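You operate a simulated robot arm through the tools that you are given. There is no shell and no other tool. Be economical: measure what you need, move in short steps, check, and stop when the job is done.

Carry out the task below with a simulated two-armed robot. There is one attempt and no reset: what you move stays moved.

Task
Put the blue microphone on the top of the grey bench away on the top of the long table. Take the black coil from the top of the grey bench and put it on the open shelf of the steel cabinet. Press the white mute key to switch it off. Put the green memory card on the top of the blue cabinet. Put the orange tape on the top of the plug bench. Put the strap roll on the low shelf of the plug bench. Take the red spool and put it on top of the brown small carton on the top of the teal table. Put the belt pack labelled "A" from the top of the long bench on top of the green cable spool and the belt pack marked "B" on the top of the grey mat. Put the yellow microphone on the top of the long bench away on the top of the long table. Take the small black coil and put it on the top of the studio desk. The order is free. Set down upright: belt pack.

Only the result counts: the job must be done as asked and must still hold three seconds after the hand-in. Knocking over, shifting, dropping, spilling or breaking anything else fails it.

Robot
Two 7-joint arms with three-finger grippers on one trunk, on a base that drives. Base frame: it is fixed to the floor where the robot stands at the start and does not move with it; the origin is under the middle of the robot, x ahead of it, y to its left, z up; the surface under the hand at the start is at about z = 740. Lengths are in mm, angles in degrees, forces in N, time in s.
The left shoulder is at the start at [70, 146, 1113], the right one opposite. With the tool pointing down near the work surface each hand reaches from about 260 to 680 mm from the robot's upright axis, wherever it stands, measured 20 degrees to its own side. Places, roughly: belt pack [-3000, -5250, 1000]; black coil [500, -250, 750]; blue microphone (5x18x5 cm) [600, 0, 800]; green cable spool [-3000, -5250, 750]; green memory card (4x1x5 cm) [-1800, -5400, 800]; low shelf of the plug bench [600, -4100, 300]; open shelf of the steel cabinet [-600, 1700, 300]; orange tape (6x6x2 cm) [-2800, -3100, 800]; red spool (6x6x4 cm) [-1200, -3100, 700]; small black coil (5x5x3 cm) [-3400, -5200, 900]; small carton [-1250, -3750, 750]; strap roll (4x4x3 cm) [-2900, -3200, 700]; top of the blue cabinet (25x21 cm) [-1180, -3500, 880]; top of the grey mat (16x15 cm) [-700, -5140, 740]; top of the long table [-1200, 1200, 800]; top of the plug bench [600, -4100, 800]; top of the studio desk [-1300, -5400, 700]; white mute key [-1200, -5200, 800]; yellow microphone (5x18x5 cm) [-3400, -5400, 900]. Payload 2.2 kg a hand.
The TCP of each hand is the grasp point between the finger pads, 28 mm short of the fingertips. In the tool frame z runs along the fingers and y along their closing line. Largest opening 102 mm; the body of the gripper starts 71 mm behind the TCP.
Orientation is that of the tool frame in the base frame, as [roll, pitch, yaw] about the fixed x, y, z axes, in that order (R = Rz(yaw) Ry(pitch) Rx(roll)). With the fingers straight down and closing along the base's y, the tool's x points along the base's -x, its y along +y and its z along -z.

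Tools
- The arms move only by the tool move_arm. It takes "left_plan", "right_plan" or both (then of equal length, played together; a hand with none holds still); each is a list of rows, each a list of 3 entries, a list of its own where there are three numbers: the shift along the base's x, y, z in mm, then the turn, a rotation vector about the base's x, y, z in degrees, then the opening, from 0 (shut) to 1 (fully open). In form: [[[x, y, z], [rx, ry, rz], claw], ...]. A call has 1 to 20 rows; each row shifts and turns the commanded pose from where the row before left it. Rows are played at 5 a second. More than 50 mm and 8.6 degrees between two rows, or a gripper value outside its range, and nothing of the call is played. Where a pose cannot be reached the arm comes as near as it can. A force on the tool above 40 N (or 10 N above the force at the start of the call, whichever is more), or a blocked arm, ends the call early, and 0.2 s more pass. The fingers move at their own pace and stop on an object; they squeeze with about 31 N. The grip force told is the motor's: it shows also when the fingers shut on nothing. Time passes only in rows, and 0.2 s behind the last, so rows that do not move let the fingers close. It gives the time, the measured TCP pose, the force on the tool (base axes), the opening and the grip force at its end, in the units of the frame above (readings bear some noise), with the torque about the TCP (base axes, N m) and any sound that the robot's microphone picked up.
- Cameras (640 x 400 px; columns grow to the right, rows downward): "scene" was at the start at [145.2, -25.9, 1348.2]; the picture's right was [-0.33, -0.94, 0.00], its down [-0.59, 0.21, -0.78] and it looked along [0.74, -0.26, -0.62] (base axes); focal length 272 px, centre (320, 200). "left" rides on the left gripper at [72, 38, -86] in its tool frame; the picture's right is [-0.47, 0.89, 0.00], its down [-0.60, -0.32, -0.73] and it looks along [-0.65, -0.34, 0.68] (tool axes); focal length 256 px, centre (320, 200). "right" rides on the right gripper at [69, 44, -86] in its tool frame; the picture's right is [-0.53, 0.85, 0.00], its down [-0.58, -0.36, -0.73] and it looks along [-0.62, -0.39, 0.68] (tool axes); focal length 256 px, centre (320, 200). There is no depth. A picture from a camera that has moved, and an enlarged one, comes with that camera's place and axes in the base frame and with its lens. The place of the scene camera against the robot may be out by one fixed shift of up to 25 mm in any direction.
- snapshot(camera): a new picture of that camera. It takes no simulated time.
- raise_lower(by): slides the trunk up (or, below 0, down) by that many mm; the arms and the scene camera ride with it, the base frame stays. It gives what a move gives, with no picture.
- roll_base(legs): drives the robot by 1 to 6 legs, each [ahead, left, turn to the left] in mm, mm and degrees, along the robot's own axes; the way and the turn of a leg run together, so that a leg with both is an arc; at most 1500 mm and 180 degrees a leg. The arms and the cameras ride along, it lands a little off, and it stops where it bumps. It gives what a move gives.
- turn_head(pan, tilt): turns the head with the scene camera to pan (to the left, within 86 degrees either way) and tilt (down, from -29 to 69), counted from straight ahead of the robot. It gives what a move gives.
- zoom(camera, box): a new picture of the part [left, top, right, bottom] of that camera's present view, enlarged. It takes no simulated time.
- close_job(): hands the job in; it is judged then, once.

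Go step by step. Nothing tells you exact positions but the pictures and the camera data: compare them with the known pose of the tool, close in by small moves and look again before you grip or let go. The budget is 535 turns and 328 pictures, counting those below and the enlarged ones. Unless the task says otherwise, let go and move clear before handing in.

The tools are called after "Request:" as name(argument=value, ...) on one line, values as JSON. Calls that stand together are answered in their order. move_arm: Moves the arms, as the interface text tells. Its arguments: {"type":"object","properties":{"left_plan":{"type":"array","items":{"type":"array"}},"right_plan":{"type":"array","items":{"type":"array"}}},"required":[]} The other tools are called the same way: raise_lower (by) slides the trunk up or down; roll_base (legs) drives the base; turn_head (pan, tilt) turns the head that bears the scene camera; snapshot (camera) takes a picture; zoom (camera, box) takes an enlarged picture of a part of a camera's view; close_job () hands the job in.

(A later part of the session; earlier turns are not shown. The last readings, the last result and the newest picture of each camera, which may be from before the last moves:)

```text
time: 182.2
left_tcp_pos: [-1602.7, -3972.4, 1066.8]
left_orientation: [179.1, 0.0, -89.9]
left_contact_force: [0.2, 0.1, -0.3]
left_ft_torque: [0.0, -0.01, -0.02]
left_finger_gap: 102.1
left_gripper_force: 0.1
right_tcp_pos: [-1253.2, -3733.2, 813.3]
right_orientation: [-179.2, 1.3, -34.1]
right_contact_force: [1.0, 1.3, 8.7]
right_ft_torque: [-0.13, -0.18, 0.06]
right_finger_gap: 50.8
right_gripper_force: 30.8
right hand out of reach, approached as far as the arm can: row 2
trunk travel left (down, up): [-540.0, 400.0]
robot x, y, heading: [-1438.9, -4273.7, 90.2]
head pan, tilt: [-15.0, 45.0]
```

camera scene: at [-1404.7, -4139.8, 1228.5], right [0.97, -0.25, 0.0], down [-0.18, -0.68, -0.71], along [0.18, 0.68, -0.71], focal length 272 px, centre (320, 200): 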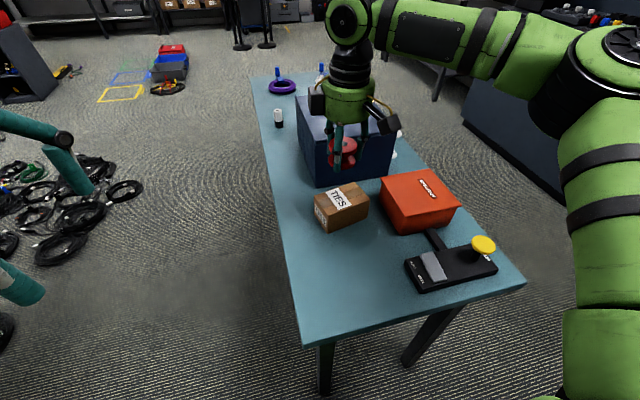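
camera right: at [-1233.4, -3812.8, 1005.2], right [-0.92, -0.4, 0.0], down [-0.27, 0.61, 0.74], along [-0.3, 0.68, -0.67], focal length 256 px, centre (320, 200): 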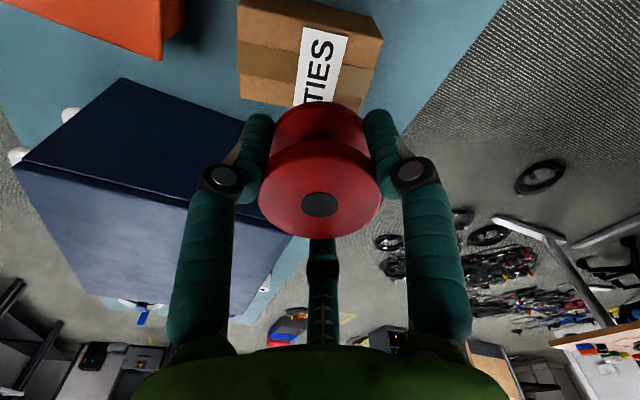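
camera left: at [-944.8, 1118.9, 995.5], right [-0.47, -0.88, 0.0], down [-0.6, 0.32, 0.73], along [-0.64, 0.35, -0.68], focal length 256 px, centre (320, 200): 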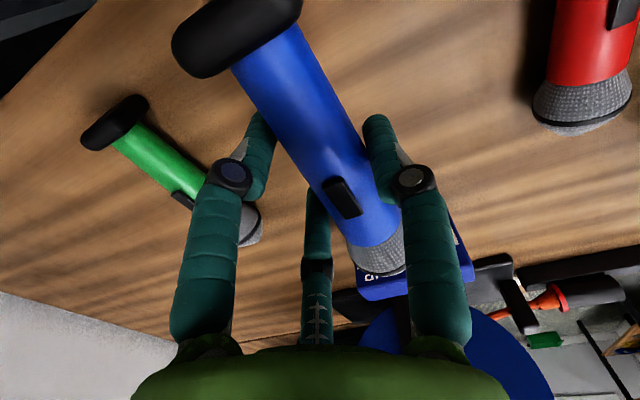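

Light contact; I'm releasing and rising.

Request:
move_arm(right_plan=[[[0, 0, 2], [0, 0, 0], 0.6], [[0, 0, 1], [0, 0, 0], 0.85], [[0, 0, 0], [0, 0, 0], 0.85], [[0, 0, 25], [0, 0, 0], 0.85], [[0, 0, 40], [0, 0, 0], 0.9], [[0, 0, 40], [0, 0, 0], 1], [[0, 0, 40], [0, 0, 0], 1]])

Request:
zoom(camera="scene", box=[280, 120, 420, 250])

```text
time: 183.8
left_tcp_pos: [-1603.0, -3970.9, 1066.3]
left_orientation: [179.1, -0.2, -89.9]
left_contact_force: [-0.1, -0.6, -0.9]
left_ft_torque: [-0.02, 0.01, -0.01]
left_finger_gap: 101.9
left_gripper_force: 0.0
right_tcp_pos: [-1255.0, -3735.2, 959.4]
right_orientation: [-179.5, 0.9, -34.0]
right_contact_force: [0.1, -0.1, -0.1]
right_ft_torque: [-0.02, 0.02, -0.01]
right_finger_gap: 102.0
right_gripper_force: 0.2
trunk travel left (down, up): [-540.0, 400.0]
robot x, y, heading: [-1442.8, -4270.9, 89.9]
head pan, tilt: [-15.0, 45.0]
```

```text
3.08 times, centred on (350, 185) of scene
camera zoom: at [-1404.7, -4140.0, 1228.5], right [0.97, -0.25, 0.0], down [-0.18, -0.68, -0.71], along [0.18, 0.68, -0.71], focal length 837 px, centre (228, 246)
```

zoom: 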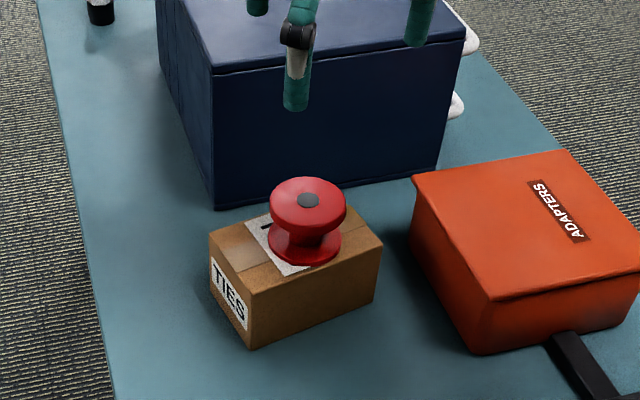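

The spool stands on the carton. I'm resetting the right hand to its travel pose, then turning toward the studio desk in the south.

Request:
raise_lower(by=110)

Request:
move_arm(right_plan=[[[16, -23, 0], [0, 0, -8], 1], [[16, -23, 0], [0, 0, -8], 1], [[16, -23, 0], [0, 0, -8], 1], [[16, -23, 0], [0, 0, -8], 1], [[16, -23, 0], [0, 0, -8], 1], [[16, -23, 0], [0, 0, -8], 1], [[16, -23, -10], [0, 0, -8], 1]])

Request:
roll_base(legs=[[-150, 0, 0], [0, 0, 180]])

Request:
turn_head(pan=0, tilt=30)

Request:
snapshot(camera="scene")

```text
time: 185.2
left_tcp_pos: [-1602.8, -3972.2, 1174.8]
left_orientation: [179.1, 0.0, -90.0]
left_contact_force: [0.5, -0.7, -0.9]
left_ft_torque: [-0.02, 0.02, -0.02]
left_finger_gap: 102.1
left_gripper_force: 0.1
right_tcp_pos: [-1254.1, -3733.4, 1068.4]
right_orientation: [-179.4, 1.0, -33.9]
right_contact_force: [0.3, -0.1, -0.1]
right_ft_torque: [-0.01, -0.01, 0.0]
right_finger_gap: 102.2
right_gripper_force: 0.1
trunk travel left (down, up): [-650.0, 290.0]
robot x, y, heading: [-1438.8, -4271.7, 90.3]
head pan, tilt: [-15.0, 45.0]
```

```text
time: 186.8
left_tcp_pos: [-1600.8, -3974.0, 1177.7]
left_orientation: [179.0, 0.0, -90.0]
left_contact_force: [1.3, -0.2, -0.7]
left_ft_torque: [0.03, 0.02, 0.02]
left_finger_gap: 102.1
left_gripper_force: 0.1
right_tcp_pos: [-1138.9, -3898.2, 1057.2]
right_orientation: [-179.4, 1.1, -90.1]
right_contact_force: [0.1, -0.1, -0.8]
right_ft_torque: [0.06, 0.01, -0.04]
right_finger_gap: 102.1
right_gripper_force: 0.0
trunk travel left (down, up): [-650.0, 290.0]
robot x, y, heading: [-1440.7, -4269.3, 90.2]
head pan, tilt: [-15.0, 45.0]
```

```text
time: 195.5
left_tcp_pos: [-1276.8, -4722.3, 1177.7]
left_orientation: [179.1, -0.2, 89.7]
left_contact_force: [-0.3, -0.4, 0.4]
left_ft_torque: [0.02, -0.02, -0.01]
left_finger_gap: 102.2
left_gripper_force: 0.1
right_tcp_pos: [-1737.2, -4794.6, 1058.7]
right_orientation: [-179.4, 1.0, 89.7]
right_contact_force: [0.4, 0.3, -0.3]
right_ft_torque: [0.01, -0.01, 0.01]
right_finger_gap: 101.9
right_gripper_force: 0.1
trunk travel left (down, up): [-650.0, 290.0]
robot x, y, heading: [-1439.0, -4421.3, -89.9]
head pan, tilt: [-15.0, 45.0]
```

```text
time: 196.2
left_tcp_pos: [-1275.8, -4721.6, 1176.6]
left_orientation: [179.2, -0.1, 89.7]
left_contact_force: [0.0, -0.2, 0.0]
left_ft_torque: [-0.02, 0.02, 0.02]
left_finger_gap: 101.9
left_gripper_force: 0.1
right_tcp_pos: [-1737.7, -4794.8, 1059.7]
right_orientation: [-179.5, 1.0, 89.7]
right_contact_force: [-0.1, 0.0, -0.1]
right_ft_torque: [0.0, 0.01, 0.03]
right_finger_gap: 102.1
right_gripper_force: 0.0
trunk travel left (down, up): [-650.0, 290.0]
robot x, y, heading: [-1434.1, -4421.2, -90.1]
head pan, tilt: [0.0, 30.0]
```

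```text
248 pictures are left
camera scene: at [-1424.1, -4558.5, 1361.1], right [-1.0, 0.0, 0.0], down [0.0, 0.5, -0.87], along [0.0, -0.87, -0.5], focal length 272 px, centre (320, 200)
```

scene: 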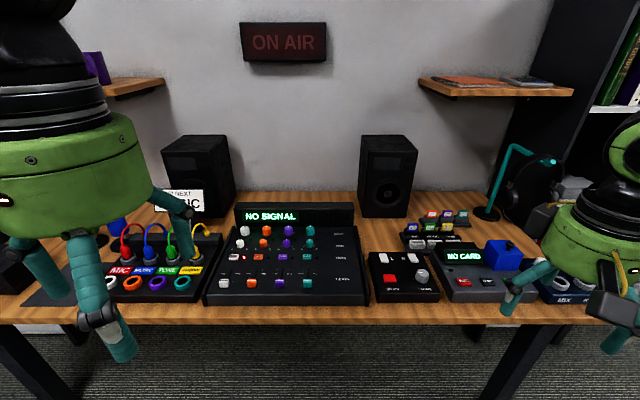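

The studio desk is ahead with a mixer, a card reader and various keys. I'm zooming in to read it.

Request:
zoom(camera="scene", box=[90, 180, 370, 320])

Request:
zoom(camera="scene", box=[350, 180, 600, 320])

```text
2.29 times, centred on (230, 250) of scene
camera zoom: at [-1424.1, -4558.5, 1361.1], right [-1.0, 0.0, 0.0], down [0.0, 0.5, -0.87], along [0.0, -0.87, -0.5], focal length 622 px, centre (526, 86)
```

zoom: 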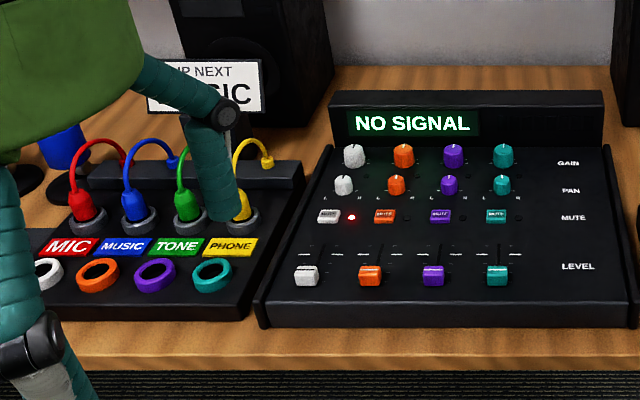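

```text
2.56 times, centred on (475, 250) of scene
camera zoom: at [-1424.1, -4558.5, 1361.1], right [-1.0, 0.0, 0.0], down [0.0, 0.5, -0.87], along [0.0, -0.87, -0.5], focal length 696 px, centre (-77, 72)
```

zoom: 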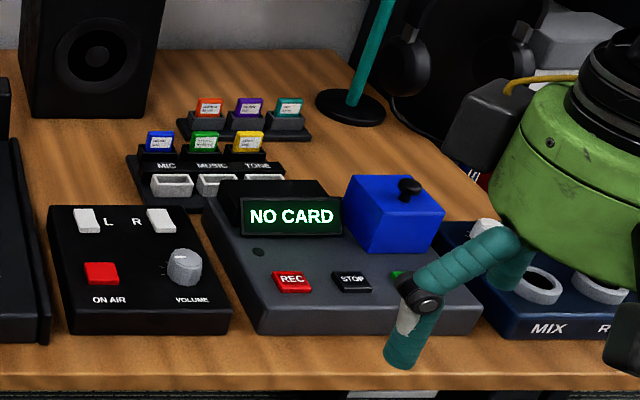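

The white MUTE key (with its red LED lit) is on the mixer near (-1162,-5188), and the green card stands in a rack on the right. I'm driving closer for the key.

Request:
roll_base(legs=[[270, 110, 0]])

Request:
turn_head(pan=10, tilt=50)

Request:
snapshot(camera="scene")

Request:
snapshot(camera="left")

```text
time: 198.2
left_tcp_pos: [-1166.8, -4990.0, 1177.1]
left_orientation: [179.0, 0.1, 89.7]
left_contact_force: [-1.0, 0.5, -0.3]
left_ft_torque: [0.02, 0.04, -0.04]
left_finger_gap: 102.0
left_gripper_force: 0.0
right_tcp_pos: [-1629.1, -5062.8, 1058.8]
right_orientation: [-179.4, 1.0, 89.7]
right_contact_force: [0.4, -0.2, 0.4]
right_ft_torque: [-0.03, 0.05, 0.01]
right_finger_gap: 101.9
right_gripper_force: 0.1
trunk travel left (down, up): [-650.0, 290.0]
robot x, y, heading: [-1327.9, -4686.2, -89.5]
head pan, tilt: [0.0, 30.0]
```

```text
time: 199.1
left_tcp_pos: [-1165.7, -4990.6, 1176.3]
left_orientation: [179.1, -0.2, 89.7]
left_contact_force: [-0.5, 0.2, 0.1]
left_ft_torque: [0.0, -0.01, 0.0]
left_finger_gap: 102.0
left_gripper_force: 0.1
right_tcp_pos: [-1627.9, -5063.3, 1058.1]
right_orientation: [-179.4, 1.0, 89.7]
right_contact_force: [0.5, -0.8, -0.7]
right_ft_torque: [0.01, 0.01, -0.01]
right_finger_gap: 102.1
right_gripper_force: 0.0
trunk travel left (down, up): [-650.0, 290.0]
robot x, y, heading: [-1331.4, -4690.7, -90.1]
head pan, tilt: [10.0, 50.0]
```

```text
245 pictures are left
camera scene: at [-1300.4, -4812.0, 1331.7], right [-0.98, -0.17, 0.0], down [-0.13, 0.75, -0.64], along [0.11, -0.63, -0.77], focal length 272 px, centre (320, 200)
```

scene: 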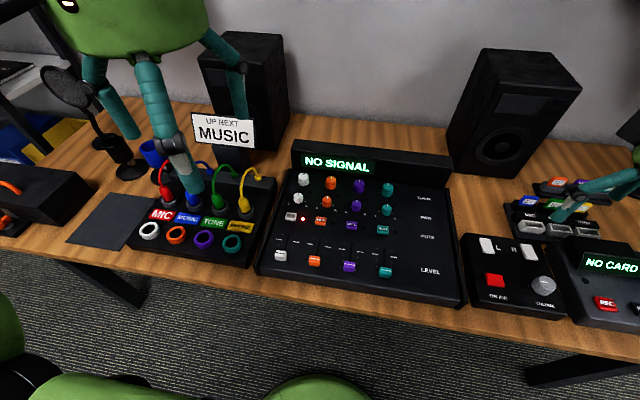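

```text
244 pictures are left
camera left: at [-1129.1, -4917.2, 1263.5], right [0.88, -0.47, 0.01], down [-0.33, -0.6, 0.73], along [-0.33, -0.65, -0.69], focal length 256 px, centre (320, 200)
```

left: 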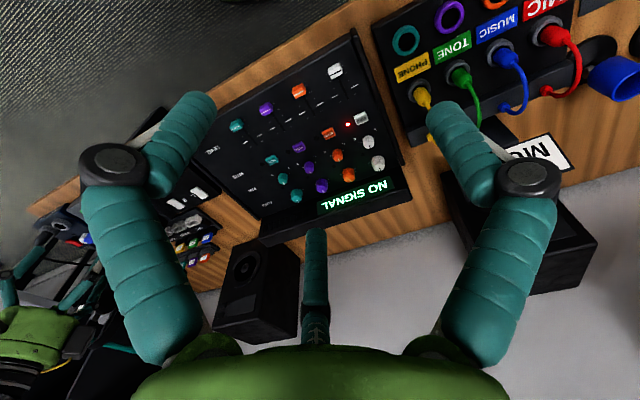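

The key is at about (-1169,-5186), z≈800. I'm closing the left fingers and moving above it.

Request:
move_arm(left_plan=[[[0, -33, -30], [0, 0, 0], 0], [[-1, -33, -35], [0, 0, 0], 0], [[-1, -33, -35], [0, 0, 0], 0], [[-1, -33, -35], [0, 0, 0], 0], [[0, -33, -35], [0, 0, 0], 0], [[0, -31, -35], [0, 0, 0], 0], [[0, 0, -40], [0, 0, 0], 0], [[0, 0, -40], [0, 0, 0], 0]])

Request:
snapshot(camera="left")

Request:
zoom(camera="scene", box=[220, 120, 440, 260])

```text
time: 200.9
left_tcp_pos: [-1168.3, -5187.0, 890.9]
left_orientation: [179.1, 0.0, 89.7]
left_contact_force: [-0.4, -0.2, -0.6]
left_ft_torque: [0.03, 0.01, 0.05]
left_finger_gap: 2.2
left_gripper_force: 31.2
right_tcp_pos: [-1627.1, -5063.5, 1057.6]
right_orientation: [-179.4, 1.0, 89.7]
right_contact_force: [0.6, 0.3, -1.0]
right_ft_torque: [0.0, 0.01, -0.01]
right_finger_gap: 102.0
right_gripper_force: 0.0
trunk travel left (down, up): [-650.0, 290.0]
robot x, y, heading: [-1329.6, -4690.3, -89.7]
head pan, tilt: [10.0, 50.0]
```

```text
243 pictures are left
camera left: at [-1131.9, -5113.3, 977.4], right [0.88, -0.47, 0.01], down [-0.33, -0.6, 0.73], along [-0.33, -0.65, -0.69], focal length 256 px, centre (320, 200)
```

left: 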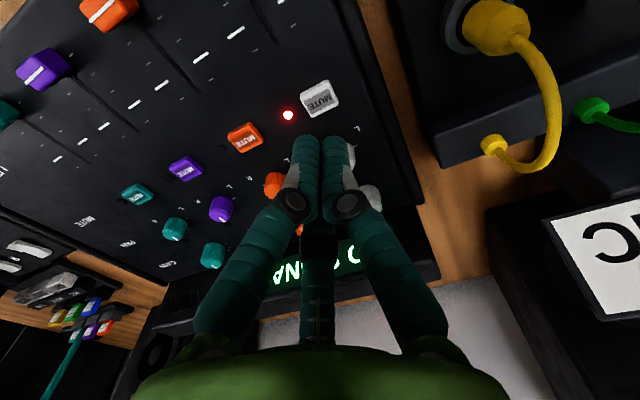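

```text
2.86 times, centred on (330, 190) of scene
camera zoom: at [-1300.0, -4812.5, 1331.6], right [-0.98, -0.17, 0.0], down [-0.13, 0.75, -0.64], along [0.11, -0.63, -0.77], focal length 777 px, centre (291, 229)
```

zoom: 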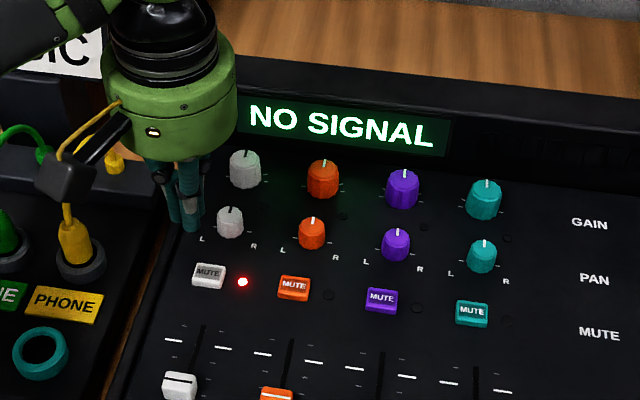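

The key is right below. I'm going down to just above it and then pressing in small steps.

Request:
move_arm(left_plan=[[[-2, -3, -30], [0, 0, 0], 0], [[0, 0, -25], [0, 0, 0], 0], [[0, 0, -6], [0, 0, 0], 0]])

Request:
snapshot(camera="left")

Request:
zoom(camera="scene", box=[220, 120, 440, 260])

```text
time: 201.7
left_tcp_pos: [-1172.0, -5187.5, 831.1]
left_orientation: [179.1, 0.0, 89.6]
left_contact_force: [-0.3, 0.1, 0.6]
left_ft_torque: [-0.01, 0.0, -0.01]
left_finger_gap: 2.1
left_gripper_force: 30.7
right_tcp_pos: [-1627.7, -5063.4, 1058.5]
right_orientation: [-179.4, 1.0, 89.7]
right_contact_force: [-1.3, 0.7, 0.7]
right_ft_torque: [-0.01, 0.01, -0.01]
right_finger_gap: 102.3
right_gripper_force: 0.0
trunk travel left (down, up): [-650.0, 290.0]
robot x, y, heading: [-1327.9, -4687.9, -90.1]
head pan, tilt: [10.0, 50.0]
```

```text
241 pictures are left
camera left: at [-1134.5, -5115.7, 916.8], right [0.88, -0.47, 0.01], down [-0.33, -0.6, 0.73], along [-0.33, -0.65, -0.69], focal length 256 px, centre (320, 200)
```

left: 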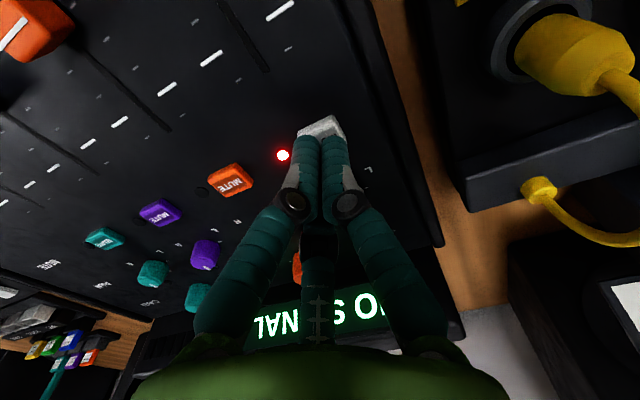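

```text
2.86 times, centred on (330, 190) of scene
camera zoom: at [-1300.5, -4811.7, 1331.7], right [-0.98, -0.17, 0.0], down [-0.13, 0.75, -0.64], along [0.11, -0.63, -0.77], focal length 777 px, centre (291, 229)
```

zoom: 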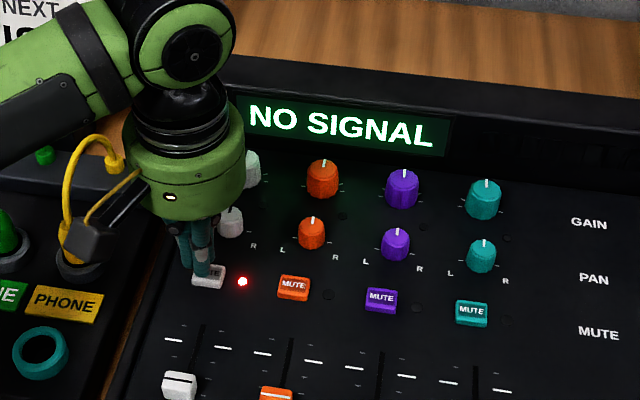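

The fingertips are over the key. I'm pressing down in small steps.

Request:
move_arm(left_plan=[[[0, 0, -4], [0, 0, 0], 0], [[0, 0, -4], [0, 0, 0], 0], [[0, 0, -3], [0, 0, 0], 0]])

Request:
zoom(camera="scene", box=[220, 120, 440, 260])

```text
time: 202.5
left_tcp_pos: [-1170.8, -5187.4, 820.3]
left_orientation: [179.0, 0.1, 89.7]
left_contact_force: [0.4, 0.6, 0.4]
left_ft_torque: [0.01, 0.01, 0.03]
left_finger_gap: 2.1
left_gripper_force: 30.5
right_tcp_pos: [-1627.3, -5063.3, 1058.8]
right_orientation: [-179.4, 1.1, 89.7]
right_contact_force: [-0.4, -0.4, -0.5]
right_ft_torque: [0.02, 0.02, 0.0]
right_finger_gap: 101.9
right_gripper_force: 0.1
trunk travel left (down, up): [-650.0, 290.0]
robot x, y, heading: [-1324.3, -4689.2, -89.8]
head pan, tilt: [10.0, 50.0]
```

```text
2.86 times, centred on (330, 190) of scene
camera zoom: at [-1300.4, -4811.9, 1331.6], right [-0.98, -0.17, 0.0], down [-0.13, 0.75, -0.64], along [0.11, -0.63, -0.77], focal length 777 px, centre (291, 229)
```

zoom: 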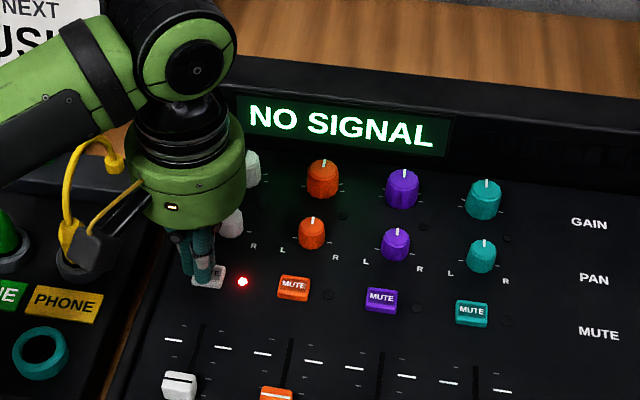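

There's no contact yet, so I'm continuing down.

Request:
move_arm(left_plan=[[[-3, 0, -3], [0, 0, 0], 0], [[0, 0, -3], [0, 0, 0], 0]])

Request:
move_arm(left_plan=[[[0, 0, -3], [0, 0, 0], 0]])

Request:
zoom(camera="scene", box=[220, 120, 440, 260])

```text
time: 203.1
left_tcp_pos: [-1173.0, -5188.2, 814.3]
left_orientation: [179.1, -0.1, 89.8]
left_contact_force: [0.3, -0.3, -0.7]
left_ft_torque: [0.01, -0.01, -0.02]
left_finger_gap: 1.7
left_gripper_force: 30.8
right_tcp_pos: [-1628.3, -5062.5, 1058.4]
right_orientation: [-179.4, 1.0, 89.7]
right_contact_force: [0.6, -0.9, -0.1]
right_ft_torque: [0.01, 0.01, 0.0]
right_finger_gap: 102.0
right_gripper_force: 0.1
trunk travel left (down, up): [-650.0, 290.0]
robot x, y, heading: [-1327.5, -4684.1, -90.0]
head pan, tilt: [10.0, 50.0]
```

```text
time: 203.5
left_tcp_pos: [-1174.2, -5187.9, 810.7]
left_orientation: [179.2, 0.0, 89.7]
left_contact_force: [-0.5, -0.2, 0.5]
left_ft_torque: [-0.01, -0.01, 0.01]
left_finger_gap: 2.3
left_gripper_force: 31.5
right_tcp_pos: [-1628.5, -5062.7, 1058.9]
right_orientation: [-179.4, 0.9, 89.8]
right_contact_force: [0.1, -0.1, 0.1]
right_ft_torque: [0.02, 0.04, 0.02]
right_finger_gap: 102.0
right_gripper_force: 0.1
trunk travel left (down, up): [-650.0, 290.0]
robot x, y, heading: [-1328.4, -4687.1, -89.8]
head pan, tilt: [10.0, 50.0]
```

```text
2.86 times, centred on (330, 190) of scene
camera zoom: at [-1300.4, -4812.0, 1331.6], right [-0.98, -0.17, 0.0], down [-0.13, 0.75, -0.64], along [0.11, -0.63, -0.77], focal length 777 px, centre (291, 229)
```

zoom: 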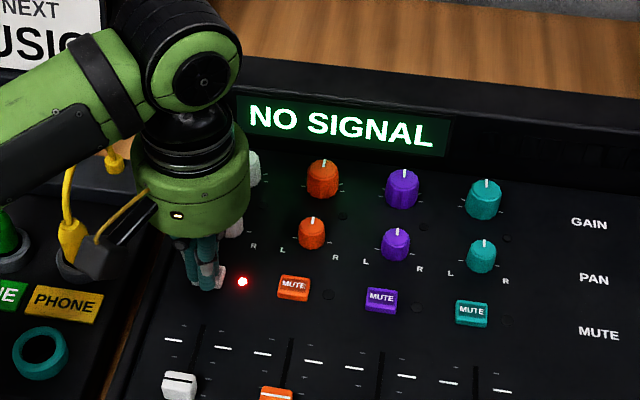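

The tips are slightly in front of the key. I'm raising, shifting by (-6,-8) and viewing from the left camera.

Request:
move_arm(left_plan=[[[0, 0, 14], [0, 0, 0], 0], [[-6, -8, 0], [0, 0, 0], 0]])

Request:
zoom(camera="left", box=[240, 80, 400, 180])

Request:
zoom(camera="scene", box=[260, 180, 340, 230])

```text
time: 204.1
left_tcp_pos: [-1179.0, -5196.8, 824.9]
left_orientation: [179.0, -0.1, 89.7]
left_contact_force: [1.0, 0.4, 0.0]
left_ft_torque: [0.03, 0.02, 0.01]
left_finger_gap: 2.3
left_gripper_force: 30.8
right_tcp_pos: [-1627.8, -5063.8, 1057.7]
right_orientation: [-179.6, 1.1, 89.6]
right_contact_force: [-0.3, -0.2, 0.5]
right_ft_torque: [0.03, -0.02, 0.01]
right_finger_gap: 101.8
right_gripper_force: 0.1
trunk travel left (down, up): [-650.0, 290.0]
robot x, y, heading: [-1326.9, -4687.9, -89.9]
head pan, tilt: [10.0, 50.0]
```

```text
4.00 times, centred on (320, 130) of left
camera zoom: at [-1143.7, -5124.6, 911.5], right [0.88, -0.47, 0.01], down [-0.33, -0.6, 0.72], along [-0.33, -0.64, -0.69], focal length 1024 px, centre (320, 480)
```

zoom: 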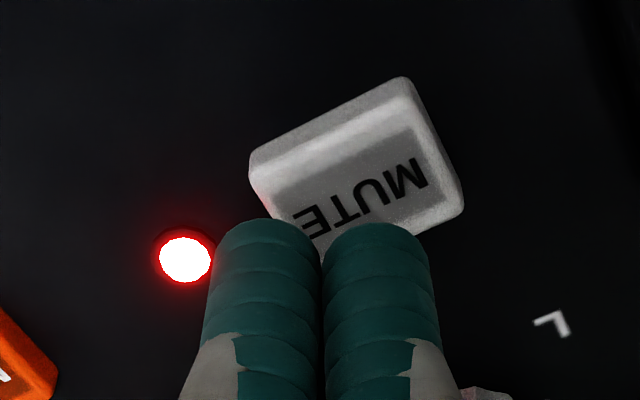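

```text
8.00 times, centred on (300, 205) of scene
camera zoom: at [-1300.9, -4812.5, 1331.6], right [-0.98, -0.17, 0.0], down [-0.13, 0.75, -0.64], along [0.11, -0.63, -0.77], focal length 2176 px, centre (480, 160)
```

zoom: 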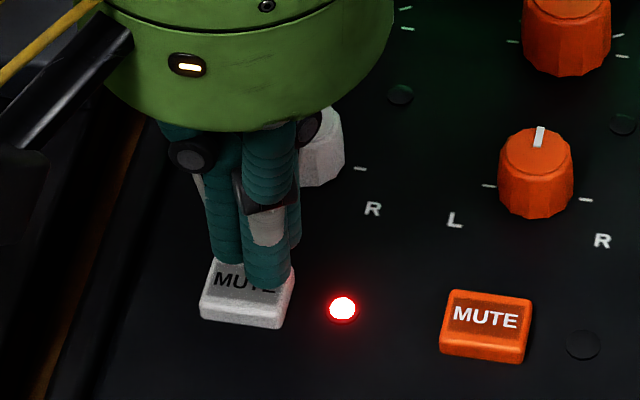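

I'm over the key now and pressing straight down in steps.

Request:
move_arm(left_plan=[[[3, -1, -5], [0, 0, 0], 0], [[0, 0, -4], [0, 0, 0], 0], [[0, 0, -4], [0, 0, 0], 0]])

Request:
zoom(camera="scene", box=[260, 180, 340, 230])

```text
time: 204.9
left_tcp_pos: [-1176.3, -5197.4, 812.5]
left_orientation: [179.1, -0.1, 89.7]
left_contact_force: [0.1, -1.3, -0.2]
left_ft_torque: [-0.01, 0.01, 0.0]
left_finger_gap: 2.3
left_gripper_force: 30.9
right_tcp_pos: [-1628.1, -5063.6, 1058.8]
right_orientation: [-179.4, 1.1, 89.7]
right_contact_force: [-0.6, 0.1, 0.4]
right_ft_torque: [0.0, 0.0, -0.03]
right_finger_gap: 101.7
right_gripper_force: 0.0
trunk travel left (down, up): [-650.0, 290.0]
robot x, y, heading: [-1325.6, -4688.9, -90.1]
head pan, tilt: [10.0, 50.0]
```

```text
8.00 times, centred on (300, 205) of scene
camera zoom: at [-1300.4, -4811.8, 1331.6], right [-0.98, -0.17, 0.0], down [-0.13, 0.75, -0.64], along [0.11, -0.63, -0.77], focal length 2176 px, centre (480, 160)
```

zoom: 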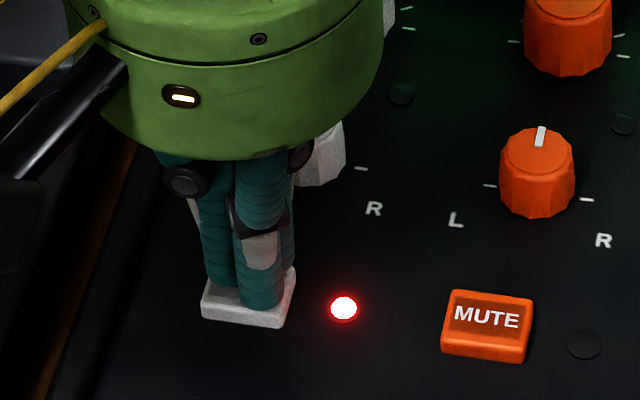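

Now the tips are right over the key surface. A few millimetres more.

Request:
move_arm(left_plan=[[[0, 0, -3], [0, 0, 0], 0], [[0, 0, -2], [0, 0, 0], 0]])

Request:
zoom(camera="scene", box=[260, 180, 340, 230])

```text
time: 205.5
left_tcp_pos: [-1176.9, -5196.7, 806.8]
left_orientation: [179.1, -0.1, 89.6]
left_contact_force: [-0.4, -0.1, 0.4]
left_ft_torque: [-0.01, -0.01, 0.0]
left_finger_gap: 2.2
left_gripper_force: 31.2
right_tcp_pos: [-1628.5, -5063.5, 1057.8]
right_orientation: [-179.4, 1.0, 89.6]
right_contact_force: [-0.5, 0.2, -0.1]
right_ft_torque: [0.01, -0.03, -0.03]
right_finger_gap: 101.9
right_gripper_force: 0.0
trunk travel left (down, up): [-650.0, 290.0]
robot x, y, heading: [-1328.7, -4693.3, -89.9]
head pan, tilt: [10.0, 50.0]
```

```text
8.00 times, centred on (300, 205) of scene
camera zoom: at [-1300.4, -4811.8, 1331.6], right [-0.98, -0.17, 0.0], down [-0.13, 0.75, -0.64], along [0.11, -0.63, -0.77], focal length 2176 px, centre (480, 160)
```

zoom: 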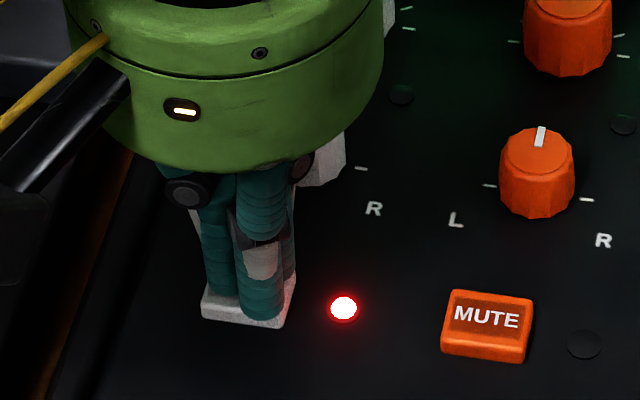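

I'm shifting 5 mm back to stay on the key, then continuing down.

Request:
move_arm(left_plan=[[[-2, -5, 0], [0, 0, 0], 0], [[0, 0, -3], [0, 0, 0], 0], [[0, 0, -2], [0, 0, 0], 0]])

Request:
zoom(camera="scene", box=[260, 180, 340, 230])

```text
time: 206.3
left_tcp_pos: [-1179.3, -5202.6, 803.5]
left_orientation: [179.2, 0.1, 89.6]
left_contact_force: [-0.8, 0.4, 6.3]
left_ft_torque: [0.05, 0.0, -0.01]
left_finger_gap: 6.0
left_gripper_force: 31.1
right_tcp_pos: [-1628.5, -5061.3, 1058.2]
right_orientation: [-179.4, 0.9, 89.7]
right_contact_force: [0.3, -0.3, 0.2]
right_ft_torque: [0.02, -0.01, -0.01]
right_finger_gap: 102.2
right_gripper_force: 0.0
trunk travel left (down, up): [-650.0, 290.0]
robot x, y, heading: [-1331.5, -4688.1, -89.8]
head pan, tilt: [10.0, 50.0]
heard: click
```

```text
8.00 times, centred on (300, 205) of scene
camera zoom: at [-1300.7, -4810.9, 1331.8], right [-0.98, -0.17, 0.0], down [-0.13, 0.75, -0.64], along [0.11, -0.63, -0.77], focal length 2176 px, centre (480, 160)
```

zoom: 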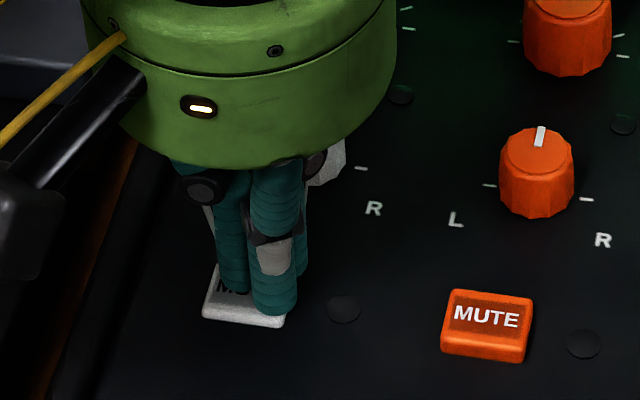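

There was a click and the LED went out. I'm lifting straight off.

Request:
move_arm(left_plan=[[[0, 0, 20], [0, 0, 0], 0], [[0, 0, 40], [0, 0, 0], 0], [[0, 0, 45], [0, 0, 0], 0], [[0, 0, 45], [0, 0, 0], 0], [[0, 30, 40], [0, 0, 0], 0], [[0, 40, 30], [0, 0, 0], 0.5], [[0, 45, 20], [0, 0, 0], 1], [[0, 45, 20], [0, 0, 0], 1]])

Request:
zoom(camera="scene", box=[220, 120, 440, 260])

```text
time: 208.1
left_tcp_pos: [-1179.0, -5039.8, 1062.4]
left_orientation: [179.0, 0.0, 89.7]
left_contact_force: [0.4, -0.3, 0.0]
left_ft_torque: [-0.06, 0.02, -0.02]
left_finger_gap: 102.0
left_gripper_force: 0.0
right_tcp_pos: [-1628.2, -5061.7, 1059.2]
right_orientation: [-179.4, 1.1, 89.8]
right_contact_force: [-0.7, 1.1, -0.7]
right_ft_torque: [-0.01, 0.01, 0.0]
right_finger_gap: 102.1
right_gripper_force: 0.0
trunk travel left (down, up): [-650.0, 290.0]
robot x, y, heading: [-1328.3, -4687.0, -89.7]
head pan, tilt: [10.0, 50.0]
```

```text
2.86 times, centred on (330, 190) of scene
camera zoom: at [-1300.4, -4810.0, 1331.8], right [-0.98, -0.17, 0.0], down [-0.13, 0.75, -0.64], along [0.11, -0.63, -0.77], focal length 777 px, centre (291, 229)
```

zoom: 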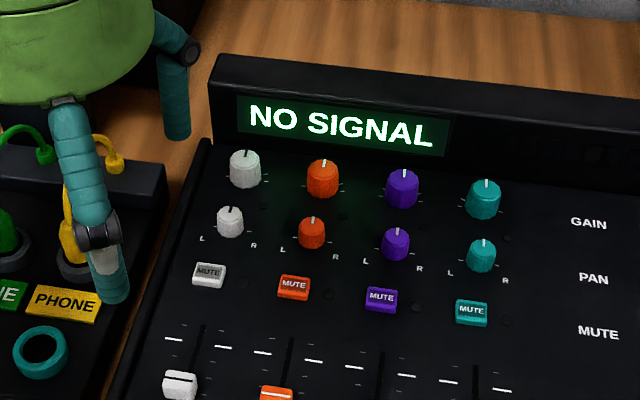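

The mute is off. Next is the green memory card, in a rack near (-1811,-5345). I'm driving right and looking.

Request:
roll_base(legs=[[50, -300, 0]])

Request:
turn_head(pan=-15, tilt=48)

Request:
snapshot(camera="scene")

Request:
snapshot(camera="left")

```text
time: 210.1
left_tcp_pos: [-1479.1, -5091.5, 1061.8]
left_orientation: [179.2, 0.1, 89.6]
left_contact_force: [0.3, 0.1, 0.3]
left_ft_torque: [-0.01, 0.0, -0.01]
left_finger_gap: 101.9
left_gripper_force: 0.1
right_tcp_pos: [-1929.7, -5113.5, 1058.9]
right_orientation: [-179.3, 1.0, 89.6]
right_contact_force: [0.4, 0.4, -0.1]
right_ft_torque: [-0.02, -0.01, -0.02]
right_finger_gap: 101.8
right_gripper_force: 0.0
trunk travel left (down, up): [-650.0, 290.0]
robot x, y, heading: [-1628.6, -4738.8, -90.1]
head pan, tilt: [10.0, 50.0]
```

```text
time: 211.0
left_tcp_pos: [-1479.0, -5091.4, 1063.0]
left_orientation: [179.1, 0.0, 89.6]
left_contact_force: [0.5, -0.1, -0.2]
left_ft_torque: [-0.01, 0.02, 0.04]
left_finger_gap: 102.2
left_gripper_force: 0.1
right_tcp_pos: [-1930.2, -5112.5, 1059.2]
right_orientation: [-179.4, 1.1, 89.6]
right_contact_force: [0.7, 0.0, -0.6]
right_ft_torque: [0.0, 0.0, -0.02]
right_finger_gap: 102.2
right_gripper_force: 0.2
trunk travel left (down, up): [-650.0, 290.0]
robot x, y, heading: [-1631.4, -4737.8, -90.1]
head pan, tilt: [-15.0, 48.0]
```

```text
231 pictures are left
camera scene: at [-1634.6, -4861.7, 1334.3], right [-0.97, 0.26, 0.0], down [0.19, 0.72, -0.67], along [-0.17, -0.65, -0.74], focal length 272 px, centre (320, 200)
```

scene: 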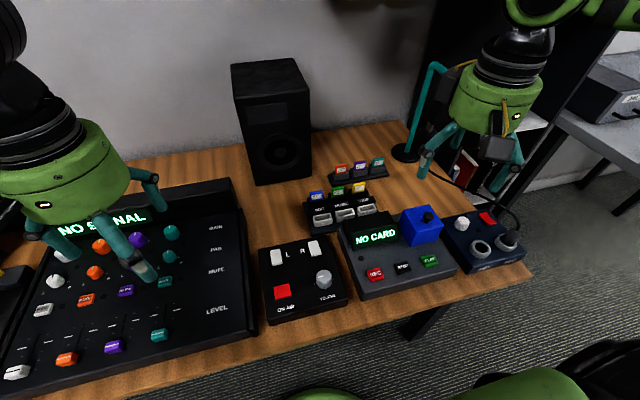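

```text
230 pictures are left
camera left: at [-1442.2, -5019.7, 1149.0], right [0.88, -0.47, 0.01], down [-0.33, -0.6, 0.73], along [-0.33, -0.64, -0.69], focal length 256 px, centre (320, 200)
```

left: 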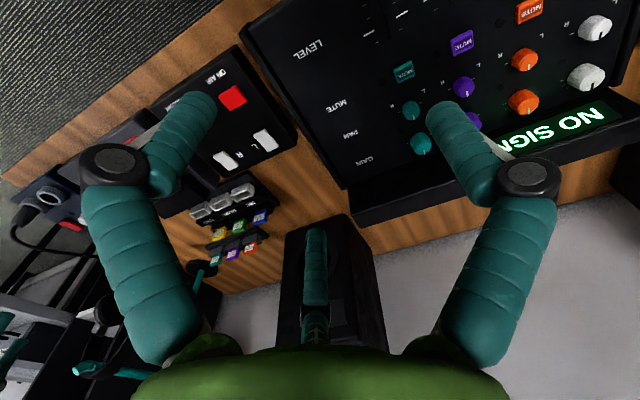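

Request:
zoom(camera="scene", box=[290, 140, 410, 235])

Request:
zoom(camera="left", box=[180, 170, 300, 280])

```text
4.21 times, centred on (350, 188) of scene
camera zoom: at [-1634.6, -4861.7, 1334.3], right [-0.97, 0.26, 0.0], down [0.19, 0.72, -0.67], along [-0.17, -0.65, -0.74], focal length 1145 px, centre (194, 253)
```

zoom: 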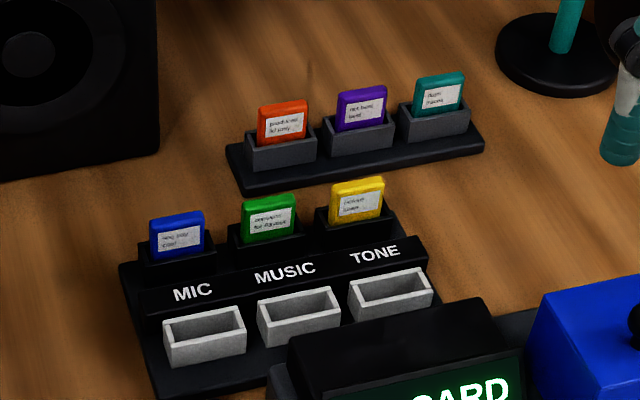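

```text
3.64 times, centred on (240, 225) of left
camera zoom: at [-1442.2, -5019.7, 1149.0], right [0.88, -0.47, 0.01], down [-0.33, -0.6, 0.73], along [-0.33, -0.64, -0.69], focal length 931 px, centre (611, 109)
```

zoom: 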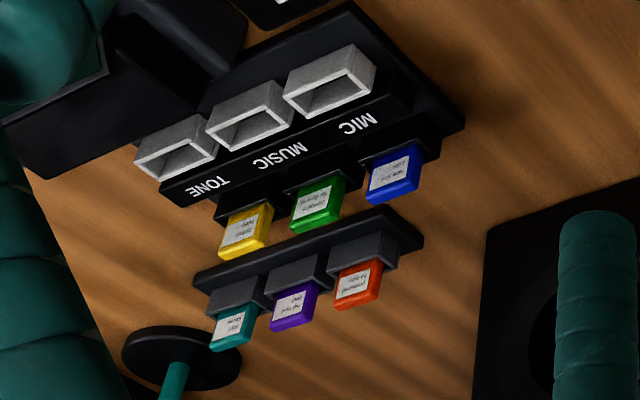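

The cards are thin along y and about 61 mm apart; the green one is near (-1812,-5347). I'm driving in slightly and bringing the right hand over it, turned -90°.

Request:
roll_base(legs=[[50, 0, 0]])

Request:
move_arm(right_plan=[[[9, -13, -5], [0, 0, -7.5], 0.8], [[9, -13, -5], [0, 0, -7.5], 0.8], [[9, -13, -5], [0, 0, -7.5], 0.8], [[9, -13, -5], [0, 0, -7.5], 0.8], [[9, -13, -5], [0, 0, -7.5], 0.8], [[9, -13, -5], [0, 0, -7.5], 0.8], [[9, -13, -5], [0, 0, -7.5], 0.8], [[9, -13, -5], [0, 0, -7.5], 0.8], [[9, -13, -5], [0, 0, -7.5], 0.8], [[9, -13, -5], [0, 0, -7.5], 0.8], [[9, -13, -5], [0, 0, -7.5], 0.8], [[9, -13, -5], [0, 0, -7.5], 0.8]])

Request:
snapshot(camera="right")

Request:
snapshot(camera="scene")

```text
time: 212.0
left_tcp_pos: [-1479.3, -5139.8, 1063.9]
left_orientation: [179.0, 0.1, 89.5]
left_contact_force: [0.2, -0.4, 0.0]
left_ft_torque: [-0.01, 0.01, 0.01]
left_finger_gap: 102.1
left_gripper_force: 0.1
right_tcp_pos: [-1929.1, -5159.9, 1059.5]
right_orientation: [-179.5, 1.1, 89.6]
right_contact_force: [-0.6, 0.4, -0.2]
right_ft_torque: [-0.02, -0.01, 0.0]
right_finger_gap: 101.9
right_gripper_force: 0.1
trunk travel left (down, up): [-650.0, 290.0]
robot x, y, heading: [-1625.3, -4784.3, -90.3]
head pan, tilt: [-15.0, 48.0]
```

```text
time: 214.6
left_tcp_pos: [-1479.5, -5141.8, 1063.2]
left_orientation: [179.1, -0.2, 89.5]
left_contact_force: [0.1, -0.2, 0.3]
left_ft_torque: [0.02, 0.02, 0.03]
left_finger_gap: 102.0
left_gripper_force: 0.1
right_tcp_pos: [-1821.0, -5319.2, 997.9]
right_orientation: [-179.5, 1.0, -0.5]
right_contact_force: [0.1, 0.8, -0.3]
right_ft_torque: [-0.03, -0.03, -0.01]
right_finger_gap: 81.5
right_gripper_force: 0.2
trunk travel left (down, up): [-650.0, 290.0]
robot x, y, heading: [-1630.7, -4787.8, -90.3]
head pan, tilt: [-15.0, 48.0]
```

```text
227 pictures are left
camera right: at [-1749.9, -5363.5, 1083.3], right [-0.54, -0.84, 0.0], down [-0.56, 0.36, 0.75], along [-0.63, 0.4, -0.67], focal length 256 px, centre (320, 200)
```

right: 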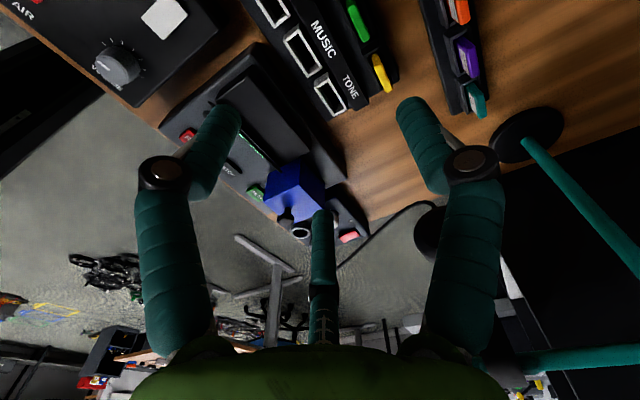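

```text
226 pictures are left
camera scene: at [-1634.9, -4912.5, 1334.2], right [-0.97, 0.26, 0.0], down [0.19, 0.72, -0.67], along [-0.17, -0.65, -0.74], focal length 272 px, centre (320, 200)
```

scene: 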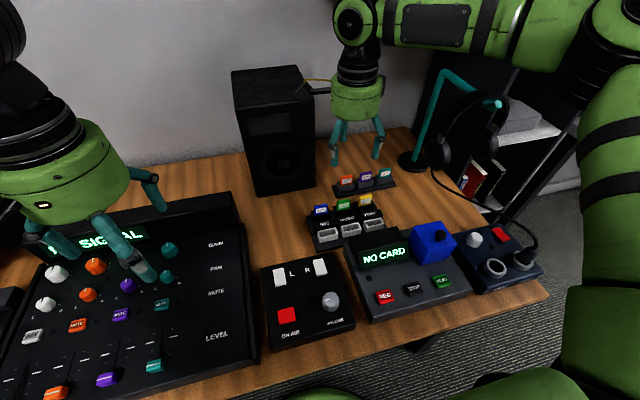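

The hand reaches it. I'm moving over the card and lowering to z≈905 for a better look.

Request:
move_arm(right_plan=[[[0, -18, -30], [0, 0, 0], 0.6], [[0, -17, -35], [0, 0, 0], 0.6], [[0, 0, -25], [0, 0, 0], 0.6]])

Request:
snapshot(camera="right")

```text
time: 215.4
left_tcp_pos: [-1479.7, -5141.8, 1061.6]
left_orientation: [179.1, 0.0, 89.7]
left_contact_force: [-0.4, 0.7, -0.5]
left_ft_torque: [-0.03, -0.01, 0.0]
left_finger_gap: 102.0
left_gripper_force: 0.0
right_tcp_pos: [-1838.7, -5327.4, 913.7]
right_orientation: [-179.6, 0.8, -0.4]
right_contact_force: [-0.9, -0.3, -0.5]
right_ft_torque: [0.0, -0.03, -0.01]
right_finger_gap: 61.3
right_gripper_force: 0.1
right hand out of reach, approached as far as the arm can: row 1, 2, 3
trunk travel left (down, up): [-650.0, 290.0]
robot x, y, heading: [-1629.9, -4791.5, -90.2]
head pan, tilt: [-15.0, 48.0]
```

```text
225 pictures are left
camera right: at [-1767.2, -5371.9, 999.3], right [-0.54, -0.84, 0.0], down [-0.56, 0.36, 0.74], along [-0.63, 0.4, -0.67], focal length 256 px, centre (320, 200)
```

right: 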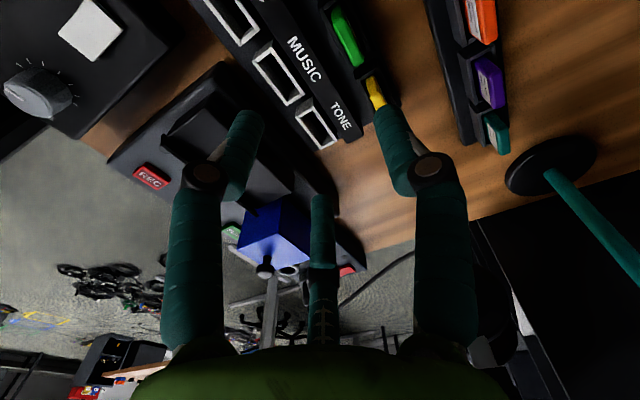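

It's short by about 30 mm, so I'm driving 45 mm further in.

Request:
roll_base(legs=[[45, 0, 0]])

Request:
move_arm(right_plan=[[[16, 12, 0], [0, 0, 0], 0.6]])

Request:
snapshot(camera="right")

```text
time: 216.3
left_tcp_pos: [-1478.7, -5183.8, 1064.5]
left_orientation: [179.1, 0.1, 89.6]
left_contact_force: [-0.2, 0.1, 0.2]
left_ft_torque: [0.0, -0.03, -0.02]
left_finger_gap: 102.1
left_gripper_force: 0.1
right_tcp_pos: [-1838.1, -5368.5, 915.2]
right_orientation: [-179.7, 0.9, -0.2]
right_contact_force: [0.0, 0.2, -0.6]
right_ft_torque: [0.0, 0.0, 0.01]
right_finger_gap: 61.5
right_gripper_force: 0.2
trunk travel left (down, up): [-650.0, 290.0]
robot x, y, heading: [-1628.8, -4834.6, -90.0]
head pan, tilt: [-15.0, 48.0]
```

```text
time: 216.7
left_tcp_pos: [-1478.6, -5184.7, 1063.5]
left_orientation: [179.1, 0.2, 89.5]
left_contact_force: [-0.6, 0.5, -0.5]
left_ft_torque: [-0.04, -0.02, -0.03]
left_finger_gap: 102.0
left_gripper_force: 0.0
right_tcp_pos: [-1823.4, -5358.1, 916.8]
right_orientation: [-179.8, 0.8, -0.4]
right_contact_force: [0.9, 0.7, 0.7]
right_ft_torque: [-0.04, 0.01, -0.04]
right_finger_gap: 60.9
right_gripper_force: 0.0
trunk travel left (down, up): [-650.0, 290.0]
robot x, y, heading: [-1631.1, -4830.0, -90.1]
head pan, tilt: [-15.0, 48.0]
```

```text
224 pictures are left
camera right: at [-1750.2, -5402.4, 1001.6], right [-0.54, -0.84, 0.01], down [-0.56, 0.37, 0.74], along [-0.63, 0.4, -0.67], focal length 256 px, centre (320, 200)
```

right: 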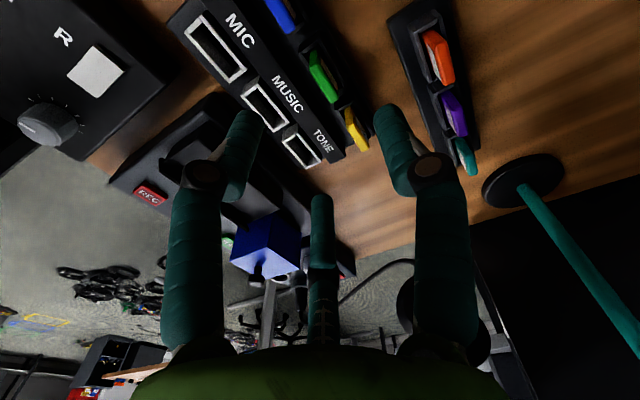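

I'm zooming in on the card for a precise alignment.

Request:
zoom(camera="right", box=[260, 20, 420, 160])

Request:
zoom(camera="scene", box=[290, 120, 410, 235])

```text
2.86 times, centred on (340, 90) of right
camera zoom: at [-1750.2, -5402.4, 1001.6], right [-0.54, -0.84, 0.01], down [-0.56, 0.37, 0.74], along [-0.63, 0.4, -0.67], focal length 731 px, centre (263, 514)
```

zoom: 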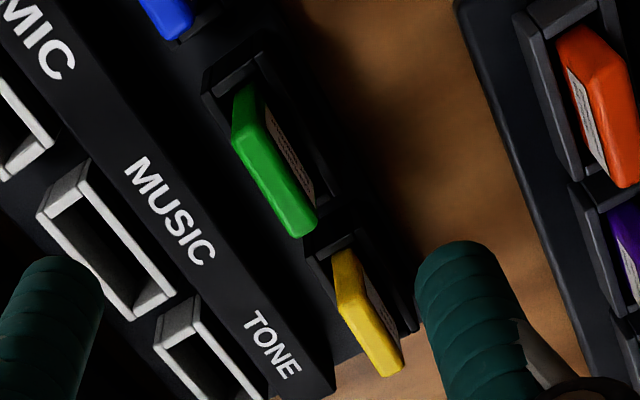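

```text
3.48 times, centred on (350, 178) of scene
camera zoom: at [-1634.2, -4953.0, 1334.7], right [-0.97, 0.26, 0.0], down [0.19, 0.72, -0.67], along [-0.17, -0.65, -0.74], focal length 946 px, centre (216, 278)
```

zoom: 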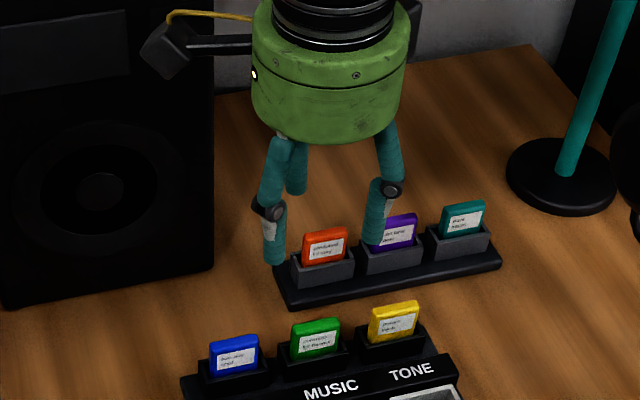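

The card's top is centred at about (-1824,-5360) with z≈800. I'm going down with 65% opening, watching forces.

Request:
move_arm(right_plan=[[[0, -2, -30], [0, 0, 0], 0.65], [[0, 0, -30], [0, 0, 0], 0.65], [[0, 0, -20], [0, 0, 0], 0.65], [[0, 0, -10], [0, 0, 0], 0.65]])

Request:
snapshot(camera="right")

Request:
zoom(camera="scene", box=[290, 120, 410, 235])

```text
time: 217.7
left_tcp_pos: [-1480.6, -5185.8, 1063.0]
left_orientation: [179.1, 0.0, 89.5]
left_contact_force: [1.1, 0.0, -0.2]
left_ft_torque: [-0.01, -0.02, 0.01]
left_finger_gap: 102.2
left_gripper_force: 0.1
right_tcp_pos: [-1842.0, -5336.4, 840.9]
right_orientation: [-179.7, 0.8, -0.3]
right_contact_force: [-0.7, -0.2, 0.1]
right_ft_torque: [0.0, 0.01, -0.01]
right_finger_gap: 66.2
right_gripper_force: 0.1
right hand out of reach, approached as far as the arm can: row 1, 2, 3, 4
trunk travel left (down, up): [-650.0, 290.0]
robot x, y, heading: [-1629.6, -4831.8, -90.4]
head pan, tilt: [-15.0, 48.0]
```

```text
221 pictures are left
camera right: at [-1771.8, -5380.8, 926.3], right [-0.54, -0.84, 0.0], down [-0.56, 0.36, 0.74], along [-0.63, 0.4, -0.67], focal length 256 px, centre (320, 200)
```

right: 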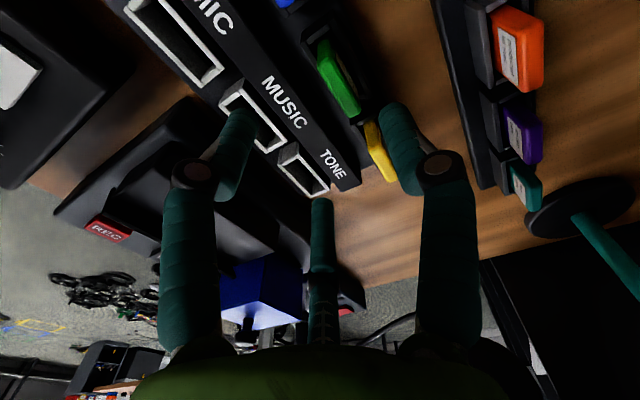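

```text
3.48 times, centred on (350, 178) of scene
camera zoom: at [-1635.0, -4955.7, 1334.4], right [-0.97, 0.26, 0.0], down [0.19, 0.72, -0.67], along [-0.17, -0.65, -0.74], focal length 946 px, centre (216, 278)
```

zoom: 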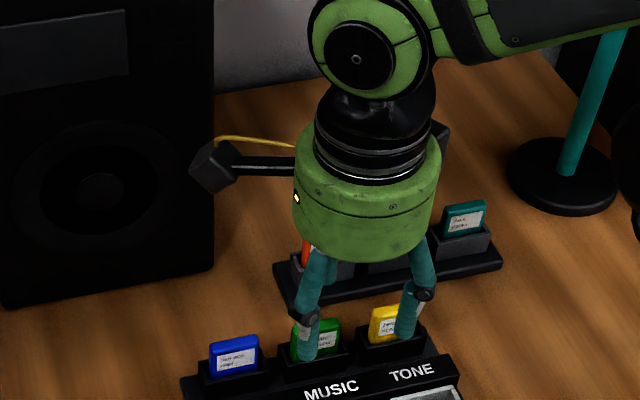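

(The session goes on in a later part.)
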